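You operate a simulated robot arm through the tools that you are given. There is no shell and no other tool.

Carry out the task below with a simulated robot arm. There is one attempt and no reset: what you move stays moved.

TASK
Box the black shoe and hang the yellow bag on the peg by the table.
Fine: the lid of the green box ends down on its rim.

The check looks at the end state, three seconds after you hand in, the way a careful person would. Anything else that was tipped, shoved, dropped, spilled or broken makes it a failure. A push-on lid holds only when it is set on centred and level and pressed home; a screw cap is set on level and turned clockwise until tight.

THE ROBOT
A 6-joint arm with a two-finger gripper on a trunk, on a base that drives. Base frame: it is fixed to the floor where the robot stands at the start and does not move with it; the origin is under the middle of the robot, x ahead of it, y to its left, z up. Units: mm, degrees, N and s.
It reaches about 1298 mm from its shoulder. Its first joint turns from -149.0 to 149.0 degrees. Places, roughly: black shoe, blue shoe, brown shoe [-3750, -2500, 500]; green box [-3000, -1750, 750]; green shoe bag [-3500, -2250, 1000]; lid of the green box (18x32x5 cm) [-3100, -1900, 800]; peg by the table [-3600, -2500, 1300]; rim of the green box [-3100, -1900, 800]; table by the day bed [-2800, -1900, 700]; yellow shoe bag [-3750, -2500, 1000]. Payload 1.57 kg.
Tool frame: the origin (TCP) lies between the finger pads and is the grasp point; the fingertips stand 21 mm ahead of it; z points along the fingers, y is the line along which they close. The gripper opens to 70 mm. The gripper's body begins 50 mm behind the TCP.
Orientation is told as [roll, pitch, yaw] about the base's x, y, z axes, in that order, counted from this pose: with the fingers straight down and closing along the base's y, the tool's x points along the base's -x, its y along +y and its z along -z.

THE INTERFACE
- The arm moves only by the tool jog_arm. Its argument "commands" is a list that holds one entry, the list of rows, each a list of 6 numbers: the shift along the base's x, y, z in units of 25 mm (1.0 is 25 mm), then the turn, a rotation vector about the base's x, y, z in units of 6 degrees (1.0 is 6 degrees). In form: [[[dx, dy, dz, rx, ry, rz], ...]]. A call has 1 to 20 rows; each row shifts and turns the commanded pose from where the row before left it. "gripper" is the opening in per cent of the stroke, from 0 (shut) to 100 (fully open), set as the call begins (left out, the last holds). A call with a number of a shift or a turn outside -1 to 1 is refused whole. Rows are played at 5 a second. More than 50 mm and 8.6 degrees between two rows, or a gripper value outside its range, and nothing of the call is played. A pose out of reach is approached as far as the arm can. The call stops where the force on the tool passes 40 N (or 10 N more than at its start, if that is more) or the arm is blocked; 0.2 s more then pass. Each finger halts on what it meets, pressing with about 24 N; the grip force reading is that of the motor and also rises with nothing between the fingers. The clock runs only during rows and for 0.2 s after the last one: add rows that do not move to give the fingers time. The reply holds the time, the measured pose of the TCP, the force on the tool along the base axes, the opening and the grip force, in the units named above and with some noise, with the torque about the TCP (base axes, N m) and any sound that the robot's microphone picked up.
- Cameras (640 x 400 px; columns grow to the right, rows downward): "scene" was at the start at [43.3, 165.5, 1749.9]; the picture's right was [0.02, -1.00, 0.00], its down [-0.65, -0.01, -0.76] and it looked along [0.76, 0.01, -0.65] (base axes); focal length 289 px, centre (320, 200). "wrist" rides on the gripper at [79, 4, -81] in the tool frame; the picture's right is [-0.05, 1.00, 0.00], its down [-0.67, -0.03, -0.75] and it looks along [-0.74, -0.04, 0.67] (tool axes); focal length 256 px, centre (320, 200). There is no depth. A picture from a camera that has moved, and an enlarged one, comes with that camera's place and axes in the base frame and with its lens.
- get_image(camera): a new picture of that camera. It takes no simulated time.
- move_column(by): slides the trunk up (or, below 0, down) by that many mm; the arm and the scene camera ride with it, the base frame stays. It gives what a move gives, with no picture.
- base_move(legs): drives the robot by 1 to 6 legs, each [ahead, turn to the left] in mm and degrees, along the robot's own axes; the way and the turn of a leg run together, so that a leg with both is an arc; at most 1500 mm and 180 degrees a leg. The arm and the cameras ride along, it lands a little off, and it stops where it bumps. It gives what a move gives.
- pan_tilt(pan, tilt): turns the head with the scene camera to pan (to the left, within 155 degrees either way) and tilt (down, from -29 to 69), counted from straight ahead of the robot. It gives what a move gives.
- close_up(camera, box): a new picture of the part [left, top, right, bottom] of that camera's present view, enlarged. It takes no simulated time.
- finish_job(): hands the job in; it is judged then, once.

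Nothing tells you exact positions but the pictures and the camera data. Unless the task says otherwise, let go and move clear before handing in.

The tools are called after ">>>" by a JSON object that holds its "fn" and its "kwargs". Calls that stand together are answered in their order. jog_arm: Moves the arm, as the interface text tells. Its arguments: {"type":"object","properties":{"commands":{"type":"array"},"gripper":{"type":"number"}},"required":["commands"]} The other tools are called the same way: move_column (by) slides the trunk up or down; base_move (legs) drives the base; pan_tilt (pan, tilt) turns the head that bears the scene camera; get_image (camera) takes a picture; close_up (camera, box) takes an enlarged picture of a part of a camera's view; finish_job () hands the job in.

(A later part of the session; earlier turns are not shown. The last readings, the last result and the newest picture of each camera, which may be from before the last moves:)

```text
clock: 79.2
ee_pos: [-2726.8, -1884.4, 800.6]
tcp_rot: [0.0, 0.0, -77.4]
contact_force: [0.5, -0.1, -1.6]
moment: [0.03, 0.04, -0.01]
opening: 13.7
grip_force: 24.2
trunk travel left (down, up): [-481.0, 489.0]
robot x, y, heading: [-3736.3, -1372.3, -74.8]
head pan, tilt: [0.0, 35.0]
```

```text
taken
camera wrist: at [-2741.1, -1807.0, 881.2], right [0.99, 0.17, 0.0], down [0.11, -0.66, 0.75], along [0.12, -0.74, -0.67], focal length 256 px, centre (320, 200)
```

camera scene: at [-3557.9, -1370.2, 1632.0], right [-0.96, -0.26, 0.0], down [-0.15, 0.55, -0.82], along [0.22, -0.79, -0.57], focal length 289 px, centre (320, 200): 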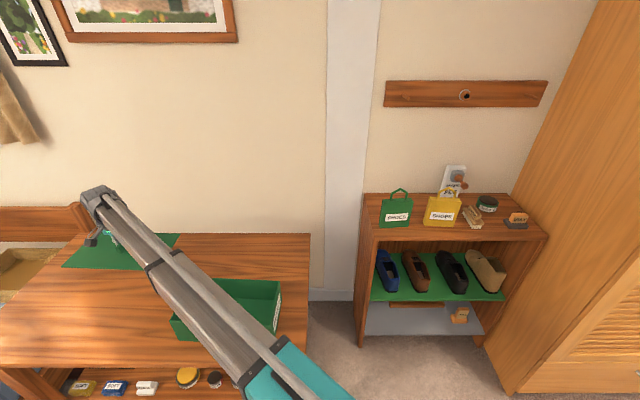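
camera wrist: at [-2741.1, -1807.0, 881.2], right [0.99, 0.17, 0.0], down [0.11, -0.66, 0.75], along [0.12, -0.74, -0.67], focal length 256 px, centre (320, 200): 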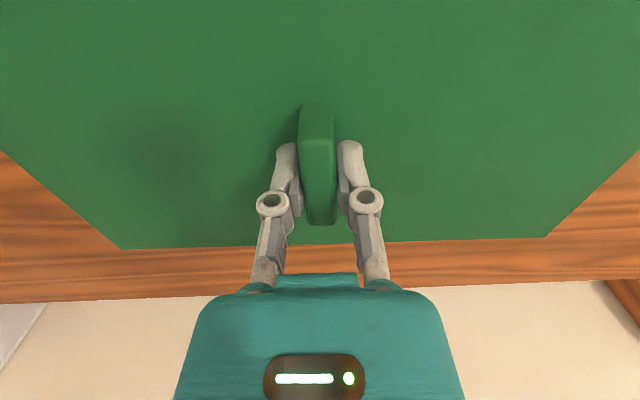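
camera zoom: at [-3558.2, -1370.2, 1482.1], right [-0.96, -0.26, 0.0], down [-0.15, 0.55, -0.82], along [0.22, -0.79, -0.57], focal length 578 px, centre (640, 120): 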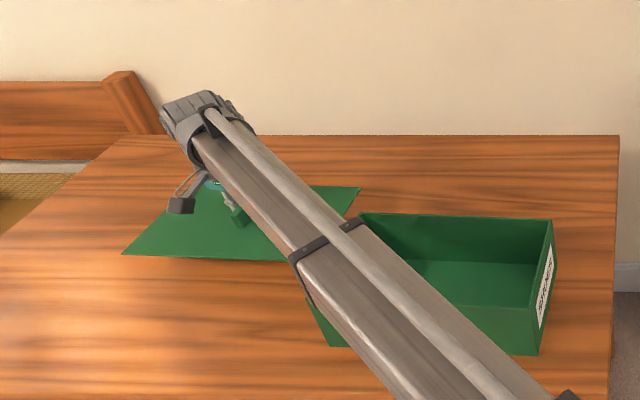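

The forearm passes near the box's front-left corner in plan, so I check how much clearance the link has before lowering further.

>>> {"fn": "close_up", "kwargs": {"camera": "scene", "box": [60, 170, 180, 270]}}

>>> {"fn": "pan_tilt", "kwargs": {"pan": 30, "tilt": 50}}

>>> {"fn": "get_image", "kwargs": {"camera": "scene"}}

```text
4.00 times, centred on (120, 220) of scene
camera zoom: at [-3558.2, -1370.2, 1482.1], right [-0.96, -0.26, 0.0], down [-0.15, 0.55, -0.82], along [0.22, -0.79, -0.57], focal length 1157 px, centre (1120, 120)
```

zoom: 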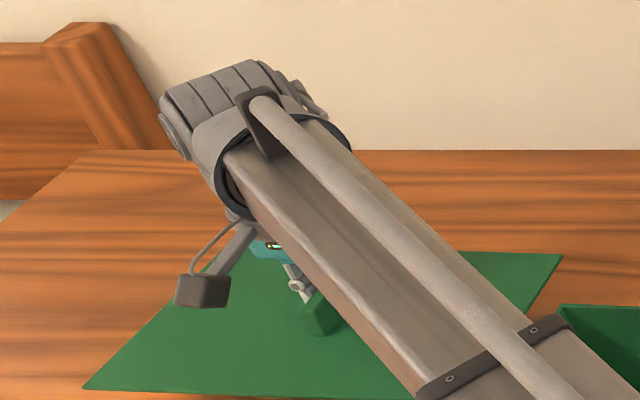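

```text
clock: 80.1
ee_pos: [-2727.7, -1885.3, 799.0]
tcp_rot: [0.0, 0.0, -77.4]
contact_force: [0.5, 0.5, -2.0]
moment: [0.04, 0.03, 0.01]
opening: 13.6
grip_force: 23.5
trunk travel left (down, up): [-481.0, 489.0]
robot x, y, heading: [-3735.7, -1372.3, -74.7]
head pan, tilt: [30.0, 50.0]
```

```text
taken
camera scene: at [-3526.6, -1339.5, 1460.3], right [-0.7, -0.71, 0.0], down [-0.54, 0.54, -0.64], along [0.46, -0.45, -0.77], focal length 289 px, centre (320, 200)
```

scene: 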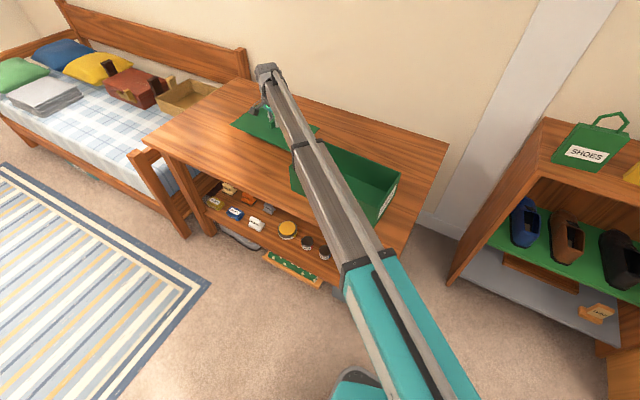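

The arm is a straight telescoping boom, so its plan line is from the trunk to the wrist. Shifting the lid spot 100/121 mm front-left keeps the boom off the box entirely.

>>> {"fn": "jog_arm", "kwargs": {"commands": [[[0.79, 0.97, 0, 0, 0, 0], [0.79, 0.97, 0, 0, 0, 0], [0.79, 0.97, 0, 0, 0, 0], [0.79, 0.97, 0, 0, 0, 0], [0.79, 0.97, 0, 0, 0, 0], [0, 0, 0, 0, 0, 0]]]}}

>>> {"fn": "get_image", "kwargs": {"camera": "scene"}}

>>> {"fn": "get_image", "kwargs": {"camera": "wrist"}}

```text
clock: 81.5
ee_pos: [-2659.7, -1752.8, 799.1]
tcp_rot: [-0.1, 0.0, -77.5]
contact_force: [-0.9, 0.6, -1.9]
moment: [-0.05, -0.02, 0.0]
opening: 13.5
grip_force: 24.0
out of reach, approached as far as the arm can: row 2, 3, 4, 5
trunk travel left (down, up): [-481.0, 489.0]
robot x, y, heading: [-3737.3, -1374.2, -74.3]
head pan, tilt: [30.0, 50.0]
```

```text
taken
camera scene: at [-3526.5, -1339.2, 1460.3], right [-0.7, -0.71, 0.0], down [-0.54, 0.54, -0.64], along [0.46, -0.45, -0.77], focal length 289 px, centre (320, 200)
```

scene: 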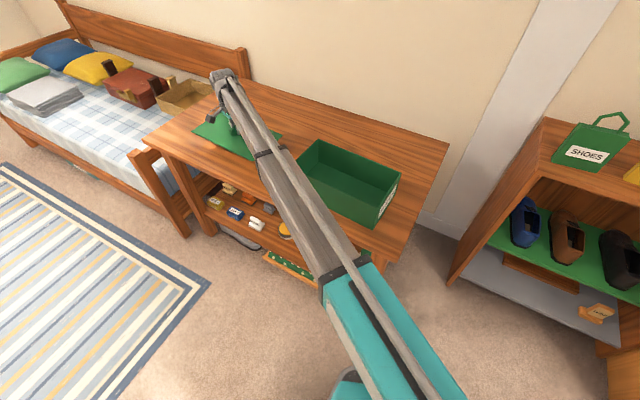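

```text
taken
camera wrist: at [-2674.1, -1675.5, 881.0], right [0.99, 0.17, 0.0], down [0.11, -0.66, 0.75], along [0.12, -0.74, -0.67], focal length 256 px, centre (320, 200)
```

wrist: 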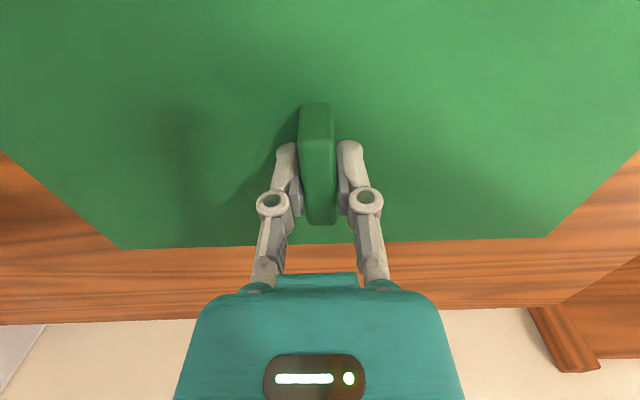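

The boom now clears the box and the lid is over the table with margin all round. I lower in steps.

>>> {"fn": "move_column", "kwargs": {"by": -30}}

>>> {"fn": "move_column", "kwargs": {"by": -6}}

>>> {"fn": "move_column", "kwargs": {"by": -4}}

>>> {"fn": "get_image", "kwargs": {"camera": "scene"}}

```text
clock: 82.3
ee_pos: [-2661.1, -1752.8, 770.0]
tcp_rot: [0.0, -0.2, -77.4]
contact_force: [-1.1, 0.6, -1.2]
moment: [0.0, 0.01, 0.0]
opening: 13.3
grip_force: 24.4
trunk travel left (down, up): [-451.0, 519.0]
robot x, y, heading: [-3731.8, -1374.0, -74.6]
head pan, tilt: [30.0, 50.0]
```

```text
clock: 82.8
ee_pos: [-2660.2, -1754.3, 764.7]
tcp_rot: [-0.1, -0.2, -77.4]
contact_force: [-0.2, 0.2, -0.9]
moment: [-0.01, 0.02, 0.0]
opening: 13.4
grip_force: 23.9
trunk travel left (down, up): [-445.0, 525.0]
robot x, y, heading: [-3732.9, -1368.8, -74.7]
head pan, tilt: [30.0, 50.0]
```

```text
clock: 83.4
ee_pos: [-2660.9, -1753.8, 760.1]
tcp_rot: [0.0, -0.2, -77.4]
contact_force: [0.0, -0.4, -2.1]
moment: [-0.01, -0.04, -0.02]
opening: 13.7
grip_force: 23.5
trunk travel left (down, up): [-441.0, 529.0]
robot x, y, heading: [-3734.9, -1374.9, -74.7]
head pan, tilt: [30.0, 50.0]
```

```text
taken
camera scene: at [-3526.6, -1339.3, 1420.3], right [-0.7, -0.71, 0.0], down [-0.54, 0.54, -0.64], along [0.46, -0.45, -0.77], focal length 289 px, centre (320, 200)
```

scene: 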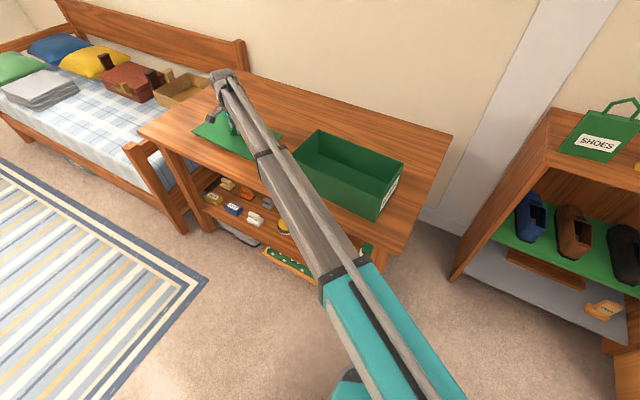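

>>> {"fn": "close_up", "kwargs": {"camera": "scene", "box": [170, 60, 310, 180]}}

>>> {"fn": "get_image", "kwargs": {"camera": "wrist"}}

```text
3.33 times, centred on (240, 120) of scene
camera zoom: at [-3526.6, -1339.3, 1420.3], right [-0.7, -0.71, 0.0], down [-0.54, 0.54, -0.64], along [0.46, -0.45, -0.77], focal length 964 px, centre (587, 467)
```

zoom: 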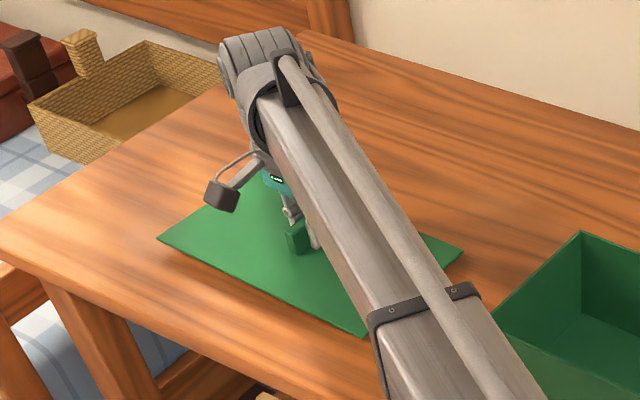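

```text
taken
camera wrist: at [-2674.2, -1675.6, 841.0], right [0.99, 0.17, 0.0], down [0.11, -0.66, 0.75], along [0.12, -0.74, -0.67], focal length 256 px, centre (320, 200)
```

wrist: 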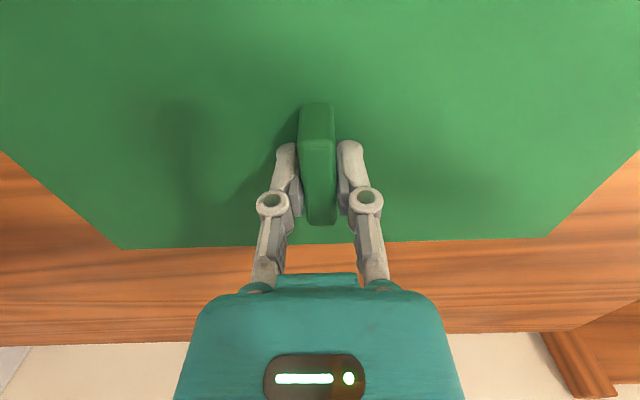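

No contact yet (load still about -2 N). I continue down in small steps.

>>> {"fn": "move_column", "kwargs": {"by": -4}}

>>> {"fn": "move_column", "kwargs": {"by": -4}}

>>> {"fn": "move_column", "kwargs": {"by": -4}}

>>> {"fn": "move_column", "kwargs": {"by": -3}}

```text
clock: 83.9
ee_pos: [-2659.4, -1753.3, 755.5]
tcp_rot: [0.0, -0.2, -77.4]
contact_force: [0.7, 0.0, -1.7]
moment: [0.02, -0.04, 0.02]
opening: 13.6
grip_force: 24.1
trunk travel left (down, up): [-437.0, 533.0]
robot x, y, heading: [-3734.0, -1376.9, -74.9]
head pan, tilt: [30.0, 50.0]
```

```text
clock: 84.4
ee_pos: [-2660.8, -1753.5, 753.3]
tcp_rot: [0.1, -0.1, -77.4]
contact_force: [3.8, -1.8, 7.8]
moment: [0.27, 0.01, -0.01]
opening: 13.7
grip_force: 24.4
trunk travel left (down, up): [-433.0, 537.0]
robot x, y, heading: [-3738.0, -1374.5, -74.7]
head pan, tilt: [30.0, 50.0]
```

```text
clock: 84.9
ee_pos: [-2660.6, -1752.4, 753.1]
tcp_rot: [0.4, -0.2, -77.4]
contact_force: [-1.5, 1.8, 29.1]
moment: [0.02, 0.14, 0.03]
opening: 13.8
grip_force: 24.5
trunk travel left (down, up): [-430.0, 540.0]
robot x, y, heading: [-3734.4, -1373.9, -74.6]
head pan, tilt: [30.0, 50.0]
stopped: the force on the tool passed its limit at 43 N (the readings are from after the stop); the commanded pose is now the measured one
```

```text
clock: 85.3
ee_pos: [-2660.8, -1752.0, 753.1]
tcp_rot: [0.5, -0.4, -77.3]
contact_force: [0.2, 1.1, 37.1]
moment: [0.02, 0.19, 0.03]
opening: 13.5
grip_force: 23.9
trunk travel left (down, up): [-429.0, 541.0]
robot x, y, heading: [-3735.7, -1375.7, -74.7]
head pan, tilt: [30.0, 50.0]
stopped: the force on the tool passed its limit at 45 N (the readings are from after the stop); the commanded pose is now the measured one
```

The lid is down on the table (contact at TCP z 753). I relieve the pressure, open, and rise clear.

>>> {"fn": "move_column", "kwargs": {"by": 3}}

>>> {"fn": "jog_arm", "kwargs": {"commands": [[[0, 0, 0, 0, 0, 0], [0, 0, 0, 0, 0, 0], [0, 0, 0, 0, 0, 0], [0, 0, 0, 0, 0, 0], [0, 0, 0, 0, 0, 0]]], "gripper": 100}}

>>> {"fn": "move_column", "kwargs": {"by": 150}}

>>> {"fn": "get_image", "kwargs": {"camera": "wrist"}}

>>> {"fn": "get_image", "kwargs": {"camera": "scene"}}

```text
clock: 85.8
ee_pos: [-2659.7, -1753.1, 752.6]
tcp_rot: [0.3, -0.3, -77.5]
contact_force: [-6.8, 2.7, 15.0]
moment: [-0.14, 0.24, -0.09]
opening: 13.6
grip_force: 23.9
trunk travel left (down, up): [-432.0, 538.0]
robot x, y, heading: [-3734.6, -1374.1, -74.6]
head pan, tilt: [30.0, 50.0]
```

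```text
clock: 87.0
ee_pos: [-2657.9, -1754.3, 751.8]
tcp_rot: [0.3, 0.0, -77.4]
contact_force: [-0.3, -0.4, -0.5]
moment: [-0.02, 0.02, -0.01]
opening: 70.2
grip_force: 0.2
trunk travel left (down, up): [-432.0, 538.0]
robot x, y, heading: [-3737.5, -1371.5, -74.8]
head pan, tilt: [30.0, 50.0]
```

```text
clock: 88.8
ee_pos: [-2657.9, -1754.2, 900.6]
tcp_rot: [0.3, -0.2, -77.4]
contact_force: [-0.4, -0.8, -1.0]
moment: [0.03, 0.0, 0.02]
opening: 69.8
grip_force: 0.1
trunk travel left (down, up): [-582.0, 388.0]
robot x, y, heading: [-3738.3, -1371.3, -74.6]
head pan, tilt: [30.0, 50.0]
```

```text
taken
camera wrist: at [-2672.3, -1676.4, 981.5], right [0.99, 0.17, 0.01], down [0.11, -0.66, 0.75], along [0.13, -0.74, -0.66], focal length 256 px, centre (320, 200)
```

wrist: 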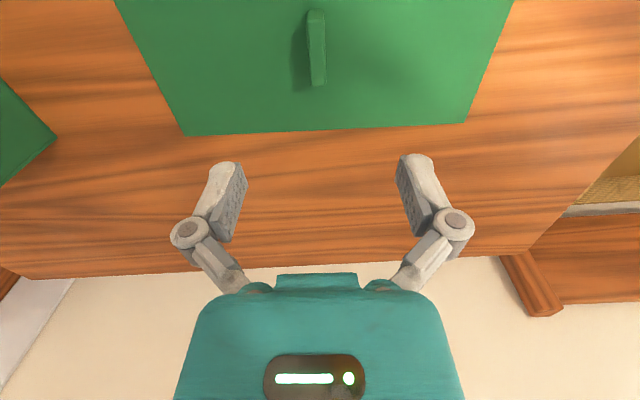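

```text
taken
camera scene: at [-3526.6, -1339.3, 1560.9], right [-0.7, -0.71, 0.0], down [-0.54, 0.54, -0.64], along [0.46, -0.45, -0.77], focal length 289 px, centre (320, 200)
```

scene: 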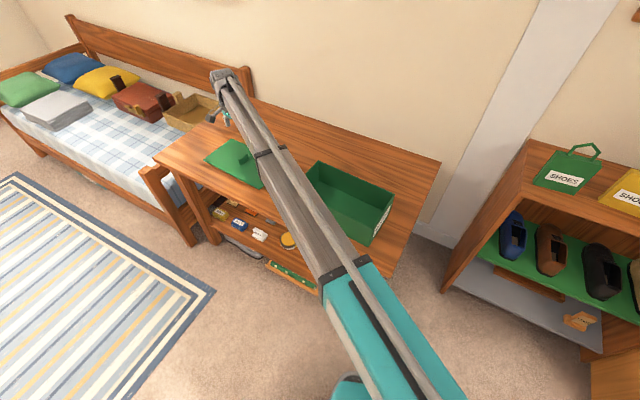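

The lid lies flat on the table, out of the way. Now I raise the trunk and swing the arm back in front of the rack to study the shoes.

>>> {"fn": "move_column", "kwargs": {"by": 250}}

>>> {"fn": "jog_arm", "kwargs": {"commands": [[[-0.968, -0.207, 0, 0, 0, 0], [-0.968, -0.207, 0, 0, 0, 0], [-0.968, -0.207, 0, 0, 0, 0], [-0.968, -0.207, 0, 0, 0, 0], [-0.968, -0.207, 0, 0, 0, 0], [-0.968, -0.207, 0, 0, 0, 0], [-0.968, -0.207, 0, 0, 0, 0], [-0.968, -0.207, 0, 0, 0, 0], [-0.968, -0.207, 0, 0, 0, 0], [-0.968, -0.207, 0, 0, 0, 0], [-0.968, -0.207, 0, 0, 0, 0], [-0.968, -0.207, 0, 0, 0, 0], [-0.968, -0.207, 0, 0, 0, 0], [-0.968, -0.207, 0, 0, 0, 0], [-0.968, -0.207, 0, 0, 0, 0], [-0.968, -0.207, 0, 0, 0, 0], [-0.968, -0.207, 0, 0, 0, 0], [-0.968, -0.207, 0, 0, 0, 0], [-0.968, -0.207, 0, 0, 0, 0]]]}}

>>> {"fn": "jog_arm", "kwargs": {"commands": [[[-0.968, -0.207, 0, 0, 0, 0], [-0.968, -0.207, 0, 0, 0, 0], [-0.968, -0.207, 0, 0, 0, 0], [-0.968, -0.207, 0, 0, 0, 0], [-0.968, -0.207, 0, 0, 0, 0], [-0.968, -0.207, 0, 0, 0, 0], [-0.968, -0.207, 0, 0, 0, 0], [-0.968, -0.207, 0, 0, 0, 0], [-0.968, -0.207, 0, 0, 0, 0], [-0.968, -0.207, 0, 0, 0, 0], [-0.968, -0.207, 0, 0, 0, 0], [-0.968, -0.207, 0, 0, 0, 0], [-0.968, -0.207, 0, 0, 0, 0], [-0.968, -0.207, 0, 0, 0, 0], [-0.968, -0.207, 0, 0, 0, 0], [-0.968, -0.207, 0, 0, 0, 0], [-0.968, -0.207, 0, 0, 0, 0], [-0.968, -0.207, 0, 0, 0, 0], [-0.968, -0.207, 0, 0, 0, 0]]]}}

>>> {"fn": "pan_tilt", "kwargs": {"pan": -5, "tilt": 45}}

>>> {"fn": "get_image", "kwargs": {"camera": "scene"}}

>>> {"fn": "get_image", "kwargs": {"camera": "wrist"}}

```text
clock: 91.3
ee_pos: [-2655.4, -1754.3, 1150.7]
tcp_rot: [0.3, -0.2, -77.4]
contact_force: [0.7, 0.4, 1.2]
moment: [0.0, 0.03, -0.02]
opening: 69.9
grip_force: 0.2
trunk travel left (down, up): [-832.0, 138.0]
robot x, y, heading: [-3736.1, -1374.1, -74.6]
head pan, tilt: [30.0, 50.0]
```

```text
clock: 95.3
ee_pos: [-3118.7, -1854.7, 1151.2]
tcp_rot: [0.3, -0.2, -77.5]
contact_force: [0.4, 0.1, 0.4]
moment: [0.01, 0.0, 0.0]
opening: 70.0
grip_force: 0.1
trunk travel left (down, up): [-832.0, 138.0]
robot x, y, heading: [-3735.2, -1371.7, -74.5]
head pan, tilt: [30.0, 50.0]
```

```text
clock: 99.3
ee_pos: [-3577.9, -1954.0, 1151.1]
tcp_rot: [0.4, -0.1, -77.3]
contact_force: [-0.6, -0.6, -0.2]
moment: [0.0, 0.0, 0.0]
opening: 70.3
grip_force: 0.1
trunk travel left (down, up): [-832.0, 138.0]
robot x, y, heading: [-3738.4, -1374.6, -74.7]
head pan, tilt: [30.0, 50.0]
```

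```text
clock: 100.3
ee_pos: [-3577.0, -1952.8, 1150.5]
tcp_rot: [0.4, -0.1, -77.3]
contact_force: [-0.6, -0.7, 0.2]
moment: [-0.01, 0.01, 0.0]
opening: 70.0
grip_force: 0.1
trunk travel left (down, up): [-832.0, 138.0]
robot x, y, heading: [-3736.5, -1376.3, -74.6]
head pan, tilt: [-5.0, 45.0]
```

```text
taken
camera scene: at [-3567.0, -1365.1, 1817.9], right [-0.98, -0.18, 0.0], down [-0.13, 0.7, -0.71], along [0.13, -0.7, -0.71], focal length 289 px, centre (320, 200)
```

scene: 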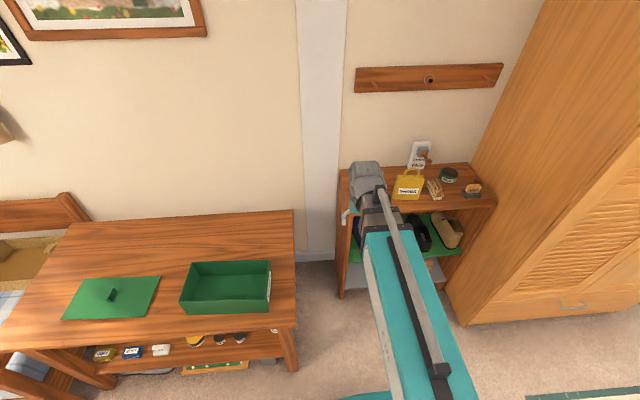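

```text
taken
camera wrist: at [-3592.0, -1875.0, 1231.8], right [0.99, 0.17, 0.01], down [0.11, -0.66, 0.75], along [0.13, -0.74, -0.66], focal length 256 px, centre (320, 200)
```

wrist: 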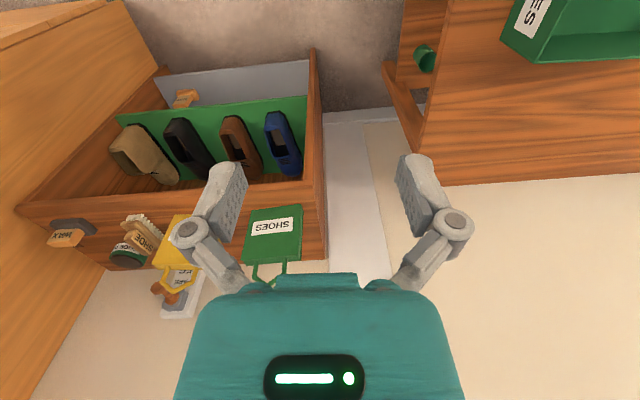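

I test tilting the tool upward toward horizontal here in free space, 30° first.

>>> {"fn": "jog_arm", "kwargs": {"commands": [[[0, 0, 0, -0.976, -0.218, 0], [0, 0, 0, -0.976, -0.218, 0], [0, 0, 0, -0.976, -0.218, 0], [0, 0, 0, -0.976, -0.218, 0], [0, 0, 0, -0.976, -0.218, 0], [0, 0, 0, 0, 0, 0]]]}}

```text
clock: 101.7
ee_pos: [-3568.7, -1982.1, 1175.1]
tcp_rot: [0.2, -30.2, -77.3]
contact_force: [1.2, -0.5, -0.2]
moment: [0.01, 0.0, 0.01]
opening: 69.7
grip_force: 0.0
out of reach, approached as far as the arm can: row 2, 3, 4, 5
trunk travel left (down, up): [-832.0, 138.0]
robot x, y, heading: [-3736.4, -1375.2, -74.6]
head pan, tilt: [-5.0, 45.0]
```

Tilting works: the wrist pitch axis sits about 183 mm behind the TCP, so a tilt also raises and advances the tool. Let me look closely at the shoes and bags from both cameras now.

>>> {"fn": "get_image", "kwargs": {"camera": "wrist"}}

>>> {"fn": "close_up", "kwargs": {"camera": "scene", "box": [330, 130, 500, 300]}}

```text
taken
camera wrist: at [-3589.0, -1875.8, 1206.4], right [0.98, 0.17, 0.03], down [0.01, -0.21, 0.98], along [0.18, -0.96, -0.2], focal length 256 px, centre (320, 200)
```

wrist: 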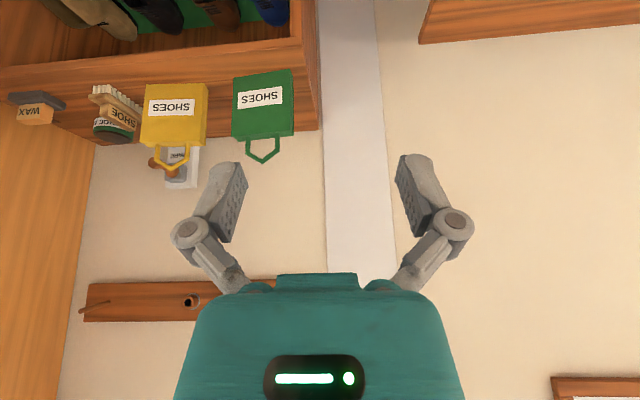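

```text
2.35 times, centred on (415, 215) of scene
camera zoom: at [-3567.1, -1365.1, 1817.9], right [-0.98, -0.18, 0.0], down [-0.13, 0.7, -0.71], along [0.13, -0.7, -0.71], focal length 680 px, centre (96, 165)
```

zoom: 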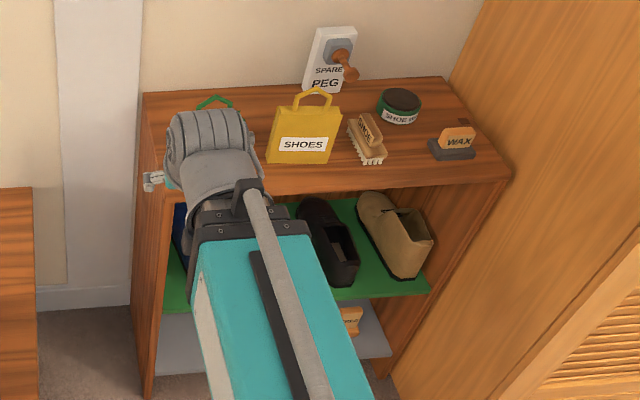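

The bags are thin slabs with a wide trapezoid handle about 60 mm across. I'll move the gripper in front of the yellow bag and lower for a level view.

>>> {"fn": "jog_arm", "kwargs": {"commands": [[[-0.967, -0.263, 0, 0, 0, 0.2], [-0.967, -0.263, 0, 0, 0, 0.2], [-0.967, -0.263, 0, 0, 0, 0], [-0.967, -0.263, 0, 0, 0, 0], [-0.967, -0.263, 0, 0, 0, 0], [-0.967, -0.263, 0, 0, 0, 0], [-0.967, -0.263, 0, 0, 0, 0], [-0.967, -0.263, 0, 0, 0, 0], [-0.967, -0.263, 0, 0, 0, 0], [-0.967, -0.263, 0, 0, 0, 0], [-0.967, -0.263, 0, 0, 0, 0], [-0.967, -0.263, 0, 0, 0, 0], [0, 0, 0, 0, 0, 0]]]}}

>>> {"fn": "move_column", "kwargs": {"by": -130}}

>>> {"fn": "get_image", "kwargs": {"camera": "wrist"}}

>>> {"fn": "get_image", "kwargs": {"camera": "scene"}}

```text
clock: 104.5
ee_pos: [-3860.7, -2061.3, 1176.9]
tcp_rot: [0.3, -30.2, -75.0]
contact_force: [0.0, -0.1, -0.7]
moment: [-0.02, -0.05, 0.0]
opening: 69.6
grip_force: 0.0
trunk travel left (down, up): [-832.0, 138.0]
robot x, y, heading: [-3733.4, -1372.7, -74.7]
head pan, tilt: [-5.0, 45.0]
```

```text
clock: 106.1
ee_pos: [-3860.4, -2061.0, 1045.9]
tcp_rot: [0.2, -30.1, -75.0]
contact_force: [-0.2, -0.3, 0.5]
moment: [-0.01, -0.03, 0.01]
opening: 70.0
grip_force: 0.1
trunk travel left (down, up): [-702.0, 268.0]
robot x, y, heading: [-3735.7, -1376.9, -74.8]
head pan, tilt: [-5.0, 45.0]
```

```text
taken
camera wrist: at [-3885.6, -1954.9, 1076.5], right [0.98, 0.22, 0.03], down [0.01, -0.21, 0.98], along [0.22, -0.95, -0.2], focal length 256 px, centre (320, 200)
```

wrist: 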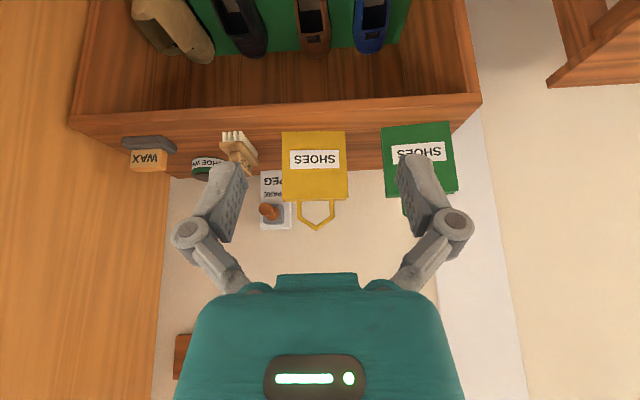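

```text
taken
camera scene: at [-3567.1, -1365.1, 1687.9], right [-0.98, -0.18, 0.0], down [-0.13, 0.7, -0.71], along [0.13, -0.7, -0.71], focal length 289 px, centre (320, 200)
```

scene: 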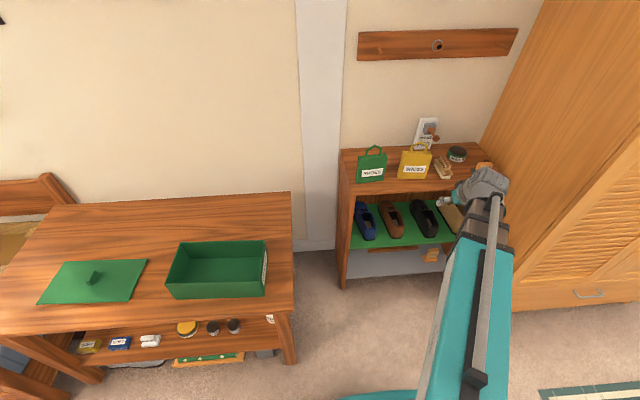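

The yellow bag is straight ahead. Close-up for handle geometry and the shoes.

>>> {"fn": "close_up", "kwargs": {"camera": "wrist", "box": [230, 100, 400, 250]}}

>>> {"fn": "close_up", "kwargs": {"camera": "wrist", "box": [100, 0, 500, 200]}}

>>> {"fn": "close_up", "kwargs": {"camera": "scene", "box": [330, 110, 500, 300]}}

```text
2.67 times, centred on (315, 175) of wrist
camera zoom: at [-3885.6, -1954.9, 1076.5], right [0.98, 0.22, 0.03], down [0.01, -0.21, 0.98], along [0.22, -0.95, -0.2], focal length 683 px, centre (333, 267)
```

zoom: 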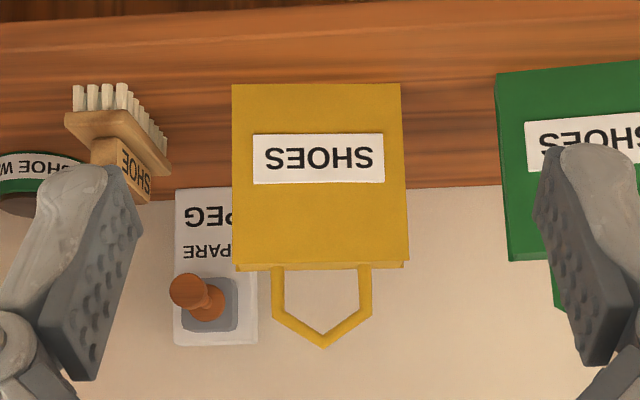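

```text
1.60 times, centred on (300, 100) of wrist
camera zoom: at [-3885.6, -1954.9, 1076.5], right [0.98, 0.22, 0.03], down [0.01, -0.21, 0.98], along [0.22, -0.95, -0.2], focal length 410 px, centre (352, 360)
```

zoom: 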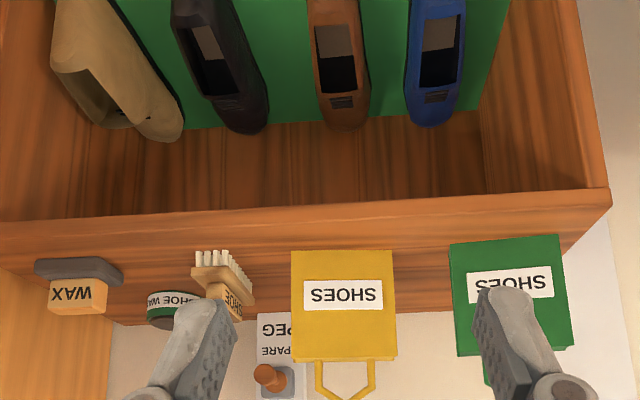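

```text
2.11 times, centred on (415, 205) of scene
camera zoom: at [-3567.1, -1365.1, 1687.9], right [-0.98, -0.18, 0.0], down [-0.13, 0.7, -0.71], along [0.13, -0.7, -0.71], focal length 609 px, centre (120, 190)
```

zoom: 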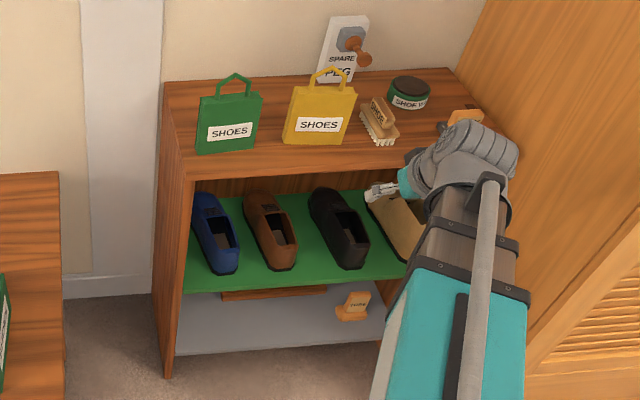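

Bag scale: about 123 mm wide, 133 mm tall, handle about 72 mm wide with vertical posts, rack top near z 850. I'll lower the wrist camera to look straight into the shoe shelf.

>>> {"fn": "move_column", "kwargs": {"by": -330}}

>>> {"fn": "get_image", "kwargs": {"camera": "wrist"}}

>>> {"fn": "get_image", "kwargs": {"camera": "scene"}}

```text
clock: 109.4
ee_pos: [-3859.6, -2061.8, 715.3]
tcp_rot: [0.4, -30.2, -75.0]
contact_force: [0.4, 0.5, 0.2]
moment: [0.0, -0.01, -0.03]
opening: 70.0
grip_force: 0.1
trunk travel left (down, up): [-372.0, 598.0]
robot x, y, heading: [-3732.8, -1374.4, -74.6]
head pan, tilt: [-5.0, 45.0]
```

```text
taken
camera wrist: at [-3885.7, -1954.9, 746.4], right [0.98, 0.22, 0.03], down [0.01, -0.21, 0.98], along [0.22, -0.95, -0.2], focal length 256 px, centre (320, 200)
```

wrist: 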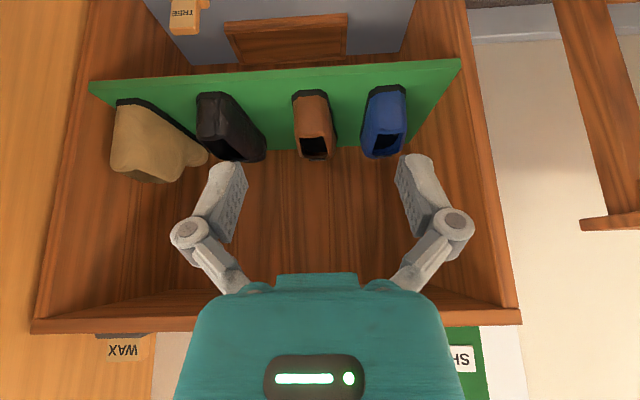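

```text
taken
camera scene: at [-3567.1, -1365.1, 1357.9], right [-0.98, -0.18, 0.0], down [-0.13, 0.7, -0.71], along [0.13, -0.7, -0.71], focal length 289 px, centre (320, 200)
```

scene: 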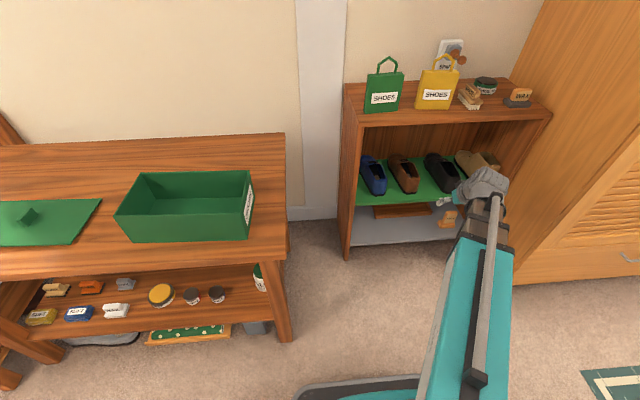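

>>> {"fn": "close_up", "kwargs": {"camera": "wrist", "box": [80, 40, 480, 240]}}

>>> {"fn": "close_up", "kwargs": {"camera": "scene", "box": [330, 40, 560, 270]}}

```text
1.60 times, centred on (280, 140) of wrist
camera zoom: at [-3885.7, -1954.9, 746.4], right [0.98, 0.22, 0.03], down [0.01, -0.21, 0.98], along [0.22, -0.95, -0.2], focal length 410 px, centre (384, 296)
```

zoom: 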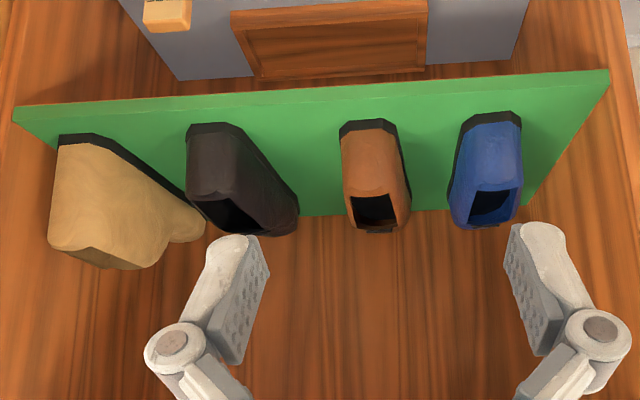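

```text
1.74 times, centred on (445, 155) of scene
camera zoom: at [-3567.1, -1365.1, 1357.9], right [-0.98, -0.18, 0.0], down [-0.13, 0.7, -0.71], along [0.13, -0.7, -0.71], focal length 503 px, centre (103, 278)
```

zoom: 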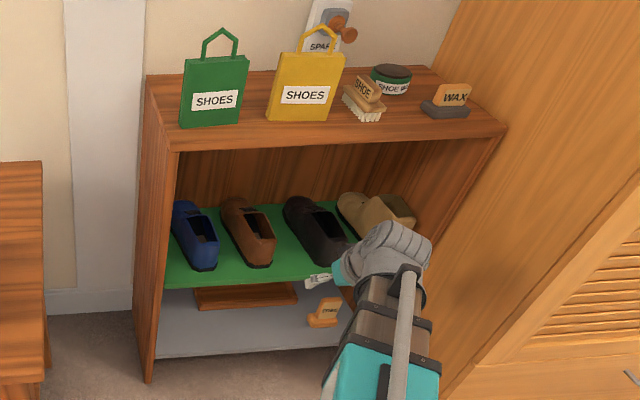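

Triangulating from two heights: wall at n≈1570 (my wall-normal axis), rack front n≈1248, shelf mat z≈442 with 388 mm headroom; the black shoe is ~255 mm long, collar top z≈537, heel near [-3980, -2422]. I'll raise and centre the arm, then shift the base about 320 mm right so the shoe, bag, peg and box are all well in reach.

>>> {"fn": "move_column", "kwargs": {"by": 400}}

>>> {"fn": "jog_arm", "kwargs": {"commands": [[[0.967, 0.263, 0, 0, 0, 0], [0.967, 0.263, 0, 0, 0, 0], [0.967, 0.263, 0, 0, 0, 0], [0.967, 0.263, 0, 0, 0, 0], [0.967, 0.263, 0, 0, 0, 0], [0.967, 0.263, 0, 0, 0, 0], [0.967, 0.263, 0, 0, 0, 0], [0.967, 0.263, 0, 0, 0, 0], [0.967, 0.263, 0, 0, 0, 0], [0.967, 0.263, 0, 0, 0, 0], [0.967, 0.263, 0, 0, 0, 0], [0.967, 0.263, 0, 0, 0, 0]]]}}

>>> {"fn": "base_move", "kwargs": {"legs": [[0, -90], [330, 0], [0, 90], [120, 0]]}}

>>> {"fn": "get_image", "kwargs": {"camera": "scene"}}

```text
clock: 113.2
ee_pos: [-3860.9, -2061.6, 1116.4]
tcp_rot: [0.3, -30.1, -75.0]
contact_force: [0.4, 0.2, 0.3]
moment: [0.0, -0.02, -0.01]
opening: 70.1
grip_force: 0.0
trunk travel left (down, up): [-772.0, 198.0]
robot x, y, heading: [-3736.6, -1378.3, -74.7]
head pan, tilt: [-5.0, 45.0]
```

```text
clock: 115.8
ee_pos: [-3570.6, -1982.9, 1115.9]
tcp_rot: [0.2, -30.1, -75.1]
contact_force: [0.1, -0.2, -1.0]
moment: [0.0, 0.03, 0.04]
opening: 69.9
grip_force: 0.0
trunk travel left (down, up): [-772.0, 198.0]
robot x, y, heading: [-3734.5, -1374.0, -74.6]
head pan, tilt: [-5.0, 45.0]
```

```text
clock: 130.6
ee_pos: [-3899.6, -2195.1, 1114.4]
tcp_rot: [0.3, -30.0, -78.4]
contact_force: [0.1, 0.0, -0.6]
moment: [0.01, 0.02, 0.01]
opening: 70.0
grip_force: 0.0
trunk travel left (down, up): [-772.0, 198.0]
robot x, y, heading: [-4034.1, -1574.7, -77.6]
head pan, tilt: [-5.0, 45.0]
```

```text
taken
camera scene: at [-3866.2, -1578.5, 1757.9], right [-0.99, -0.13, 0.0], down [-0.09, 0.7, -0.71], along [0.09, -0.7, -0.71], focal length 289 px, centre (320, 200)
```

scene: 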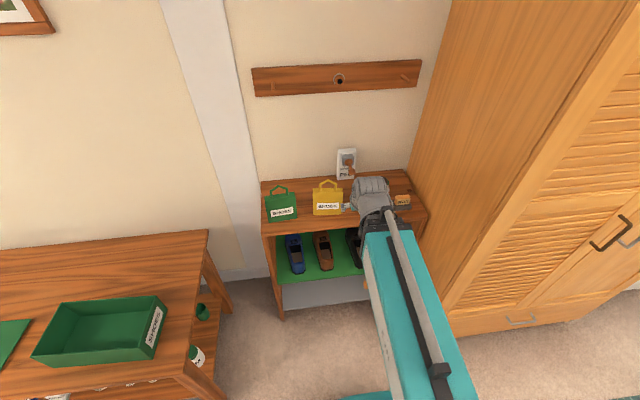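

Base is now in front of the rack, slightly to the right. Let me look closely at the peg rail from here.

>>> {"fn": "close_up", "kwargs": {"camera": "scene", "box": [240, 50, 430, 110]}}

>>> {"fn": "close_up", "kwargs": {"camera": "scene", "box": [250, 60, 310, 110]}}

>>> {"fn": "close_up", "kwargs": {"camera": "scene", "box": [255, 140, 375, 290]}}

>>> {"fn": "get_image", "kwargs": {"camera": "wrist"}}

```text
3.37 times, centred on (335, 80) of scene
camera zoom: at [-3866.2, -1578.5, 1757.9], right [-0.99, -0.13, 0.0], down [-0.09, 0.7, -0.71], along [0.09, -0.7, -0.71], focal length 974 px, centre (270, 604)
```

zoom: 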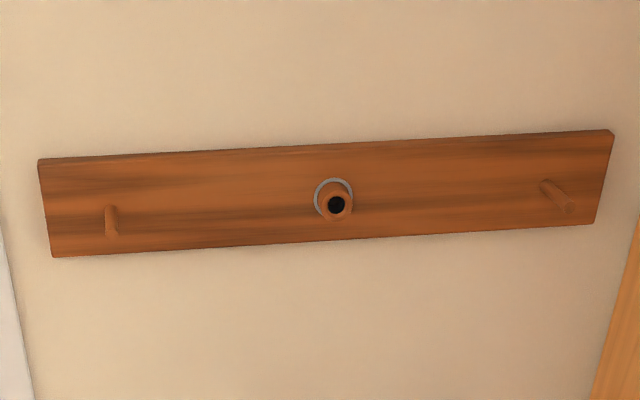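

```text
8.00 times, centred on (280, 85) of scene
camera zoom: at [-3866.2, -1578.5, 1757.9], right [-0.99, -0.13, 0.0], down [-0.09, 0.7, -0.71], along [0.09, -0.7, -0.71], focal length 2313 px, centre (640, 1120)
```

zoom: 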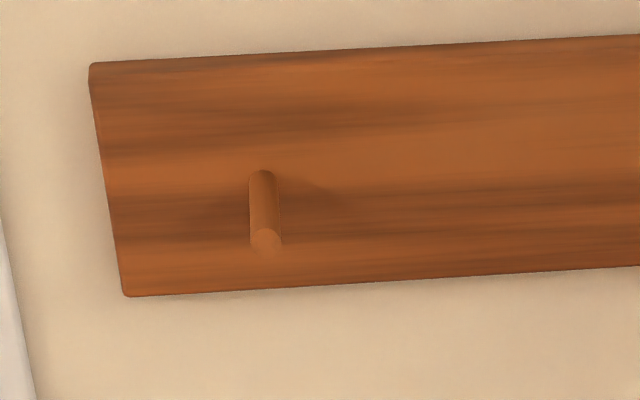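

```text
2.67 times, centred on (315, 215) of scene
camera zoom: at [-3866.2, -1578.5, 1757.9], right [-0.99, -0.13, 0.0], down [-0.09, 0.7, -0.71], along [0.09, -0.7, -0.71], focal length 771 px, centre (333, 160)
```

zoom: 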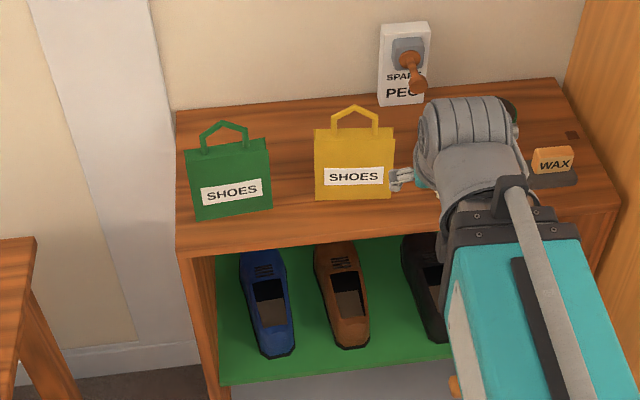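

```text
taken
camera wrist: at [-3919.2, -2087.8, 1145.8], right [0.99, 0.16, 0.03], down [0.0, -0.21, 0.98], along [0.16, -0.97, -0.21], focal length 256 px, centre (320, 200)
```

wrist: 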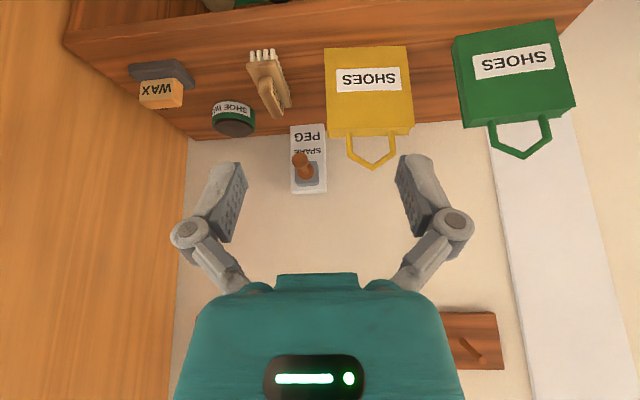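

The left peg is a straight 13 mm dowel, tip near [-3588, -2506, 1326], about 70 mm long. The yellow bag stands on z≈857 with the handle apex near [-3791, -2411, 1029] and its left post near [-3759, -2402]. I'll pitch the tool nearly horizontal to grip that left post from the front.

>>> {"fn": "jog_arm", "kwargs": {"commands": [[[0, 0, 0, 0, 0, 0.6], [0, 0, 0, -0.965, -0.262, 0], [0, 0, 0, -0.965, -0.262, 0], [0, 0, 0, -0.965, -0.262, 0], [0, 0, 0, -0.965, -0.262, 0], [0, 0, 0, -0.965, -0.262, 0], [0, 0, 0, -0.965, -0.262, 0], [0, 0, 0, -0.644, -0.175, 0], [0, 0, 0, 0, 0, 0]]], "gripper": 100}}

>>> {"fn": "get_image", "kwargs": {"camera": "wrist"}}

>>> {"fn": "get_image", "kwargs": {"camera": "scene"}}

```text
clock: 132.6
ee_pos: [-3884.5, -2271.2, 1213.5]
tcp_rot: [0.3, -70.1, -74.8]
contact_force: [1.4, -0.5, -0.1]
moment: [0.01, 0.05, 0.0]
opening: 70.1
grip_force: 0.0
out of reach, approached as far as the arm can: row 2, 3, 4, 5, 6, 7, 8
trunk travel left (down, up): [-772.0, 198.0]
robot x, y, heading: [-4036.9, -1576.2, -77.4]
head pan, tilt: [-5.0, 45.0]
```

```text
taken
camera wrist: at [-3909.0, -2173.1, 1166.6], right [0.97, 0.25, 0.05], down [-0.16, 0.45, 0.88], along [0.2, -0.86, 0.47], focal length 256 px, centre (320, 200)
```

wrist: 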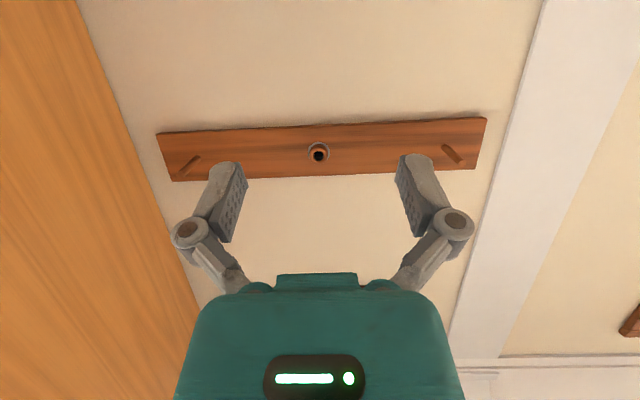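

```text
taken
camera scene: at [-3866.5, -1576.3, 1757.9], right [-0.99, -0.13, 0.0], down [-0.09, 0.7, -0.71], along [0.09, -0.7, -0.71], focal length 289 px, centre (320, 200)
```

scene: 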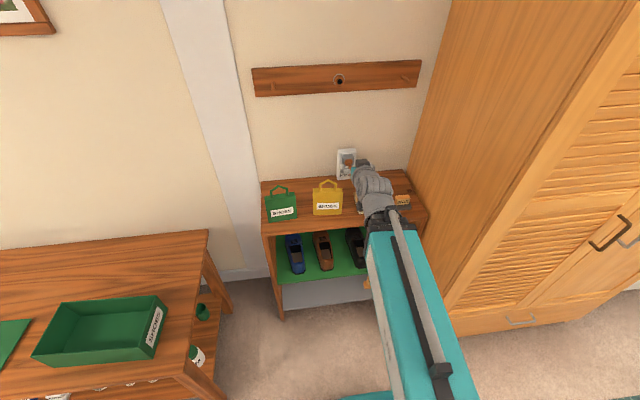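

Rail view shows all three positions clearly. I shift left in front of the left post and lower to handle height, staying in front of the bag.

>>> {"fn": "jog_arm", "kwargs": {"commands": [[[0.849, 0.124, 0, 0, 0, 0], [0.849, 0.124, 0, 0, 0, 0], [0.849, 0.124, 0, 0, 0, 0], [0.849, 0.124, 0, 0, 0, 0], [0, 0, 0, 0, 0, 0]]]}}

>>> {"fn": "move_column", "kwargs": {"by": -160}}

>>> {"fn": "get_image", "kwargs": {"camera": "wrist"}}

>>> {"fn": "close_up", "kwargs": {"camera": "scene", "box": [250, 140, 440, 280]}}

```text
clock: 133.8
ee_pos: [-3798.6, -2261.0, 1212.7]
tcp_rot: [0.2, -70.1, -74.8]
contact_force: [0.1, -0.4, 0.1]
moment: [0.0, 0.02, 0.01]
opening: 70.1
grip_force: 0.1
trunk travel left (down, up): [-772.0, 198.0]
robot x, y, heading: [-4034.6, -1575.1, -77.7]
head pan, tilt: [-5.0, 45.0]
```

```text
clock: 135.6
ee_pos: [-3799.9, -2260.0, 1053.0]
tcp_rot: [0.3, -70.0, -74.7]
contact_force: [0.2, 0.4, 0.0]
moment: [0.02, -0.01, 0.01]
opening: 70.0
grip_force: 0.0
trunk travel left (down, up): [-612.0, 358.0]
robot x, y, heading: [-4032.8, -1577.2, -77.6]
head pan, tilt: [-5.0, 45.0]
```

```text
taken
camera wrist: at [-3823.5, -2160.3, 1006.7], right [0.97, 0.25, 0.05], down [-0.16, 0.45, 0.88], along [0.2, -0.86, 0.47], focal length 256 px, centre (320, 200)
```

wrist: 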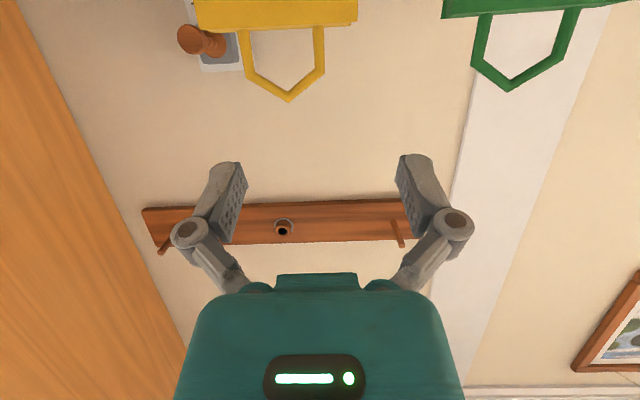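

```text
2.86 times, centred on (345, 210) of scene
camera zoom: at [-3866.5, -1576.2, 1597.9], right [-0.99, -0.13, 0.0], down [-0.09, 0.7, -0.71], along [0.09, -0.7, -0.71], focal length 826 px, centre (249, 171)
```

zoom: 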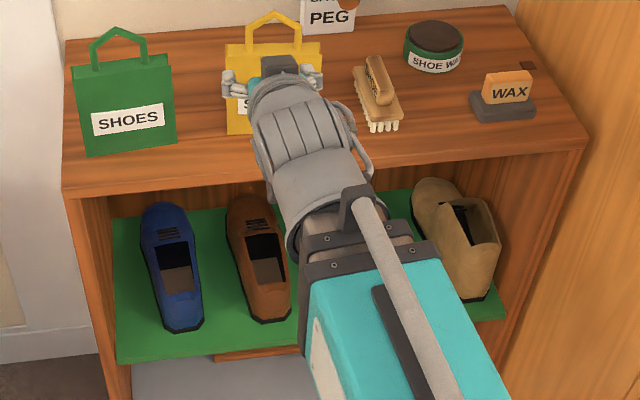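

The left post is in line with the gripper centre. I lower to the post's mid height (TCP z≈1004) and advance part way.

>>> {"fn": "move_column", "kwargs": {"by": -48}}

>>> {"fn": "jog_arm", "kwargs": {"commands": [[[0.247, -0.907, 0, 0, 0, 0], [0.247, -0.907, 0, 0, 0, 0], [0.247, -0.907, 0, 0, 0, 0], [0, 0, 0, 0, 0, 0]]]}}

>>> {"fn": "get_image", "kwargs": {"camera": "wrist"}}

>>> {"fn": "close_up", "kwargs": {"camera": "scene", "box": [280, 110, 400, 220]}}

```text
clock: 136.5
ee_pos: [-3798.4, -2260.4, 1005.1]
tcp_rot: [0.3, -70.0, -74.8]
contact_force: [0.2, -1.5, 0.7]
moment: [0.01, 0.0, 0.03]
opening: 70.3
grip_force: 0.1
trunk travel left (down, up): [-564.0, 406.0]
robot x, y, heading: [-4033.0, -1577.2, -77.7]
head pan, tilt: [-5.0, 45.0]
```

```text
clock: 137.5
ee_pos: [-3781.0, -2329.4, 1004.4]
tcp_rot: [0.3, -70.1, -74.9]
contact_force: [-1.0, 0.0, 1.1]
moment: [-0.01, 0.02, -0.04]
opening: 69.8
grip_force: 0.0
trunk travel left (down, up): [-564.0, 406.0]
robot x, y, heading: [-4036.1, -1578.6, -77.7]
head pan, tilt: [-5.0, 45.0]
```

```text
taken
camera wrist: at [-3805.3, -2229.2, 958.6], right [0.97, 0.25, 0.05], down [-0.16, 0.45, 0.88], along [0.2, -0.86, 0.47], focal length 256 px, centre (320, 200)
```

wrist: 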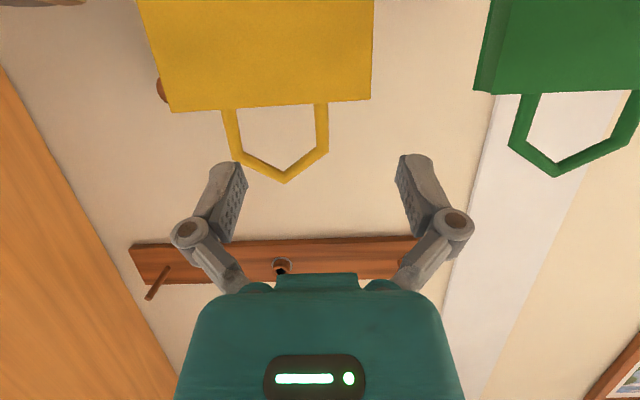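

```text
3.64 times, centred on (340, 165) of scene
camera zoom: at [-3866.4, -1576.4, 1549.9], right [-0.99, -0.13, 0.0], down [-0.09, 0.7, -0.71], along [0.09, -0.7, -0.71], focal length 1052 px, centre (247, 327)
```

zoom: 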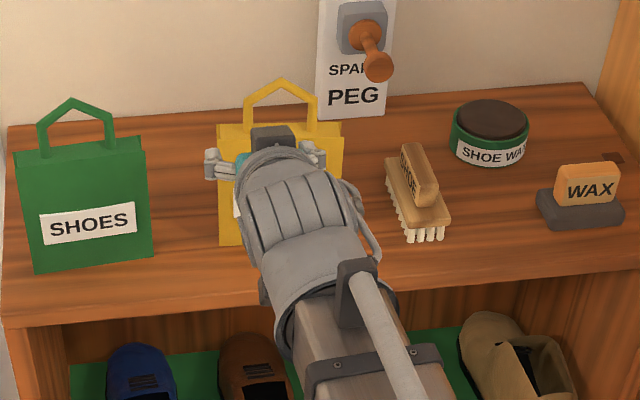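

Post is lined up with the fingers. I narrow the opening to about 38 mm and advance so the post comes between the pads.

>>> {"fn": "jog_arm", "kwargs": {"commands": [[[0, 0, 0, 0, 0, 0], [0, 0, 0, 0, 0, 0], [0.24, -0.881, 0, 0, 0, 0], [0.24, -0.881, 0, 0, 0, 0], [0, 0, 0, 0, 0, 0]]], "gripper": 55}}

>>> {"fn": "get_image", "kwargs": {"camera": "wrist"}}

```text
clock: 138.7
ee_pos: [-3768.9, -2372.6, 1004.2]
tcp_rot: [0.4, -70.0, -74.9]
contact_force: [-0.3, -1.3, -0.2]
moment: [0.01, 0.01, -0.05]
opening: 38.7
grip_force: 0.2
trunk travel left (down, up): [-564.0, 406.0]
robot x, y, heading: [-4035.9, -1579.5, -77.7]
head pan, tilt: [-5.0, 45.0]
```

```text
taken
camera wrist: at [-3793.1, -2272.9, 958.5], right [0.97, 0.25, 0.05], down [-0.16, 0.45, 0.88], along [0.2, -0.86, 0.47], focal length 256 px, centre (320, 200)
```

wrist: 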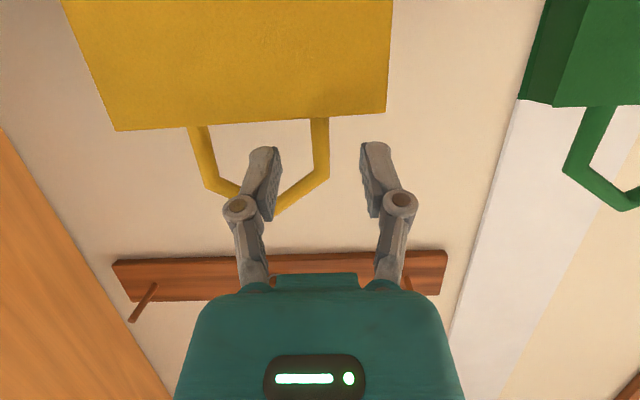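

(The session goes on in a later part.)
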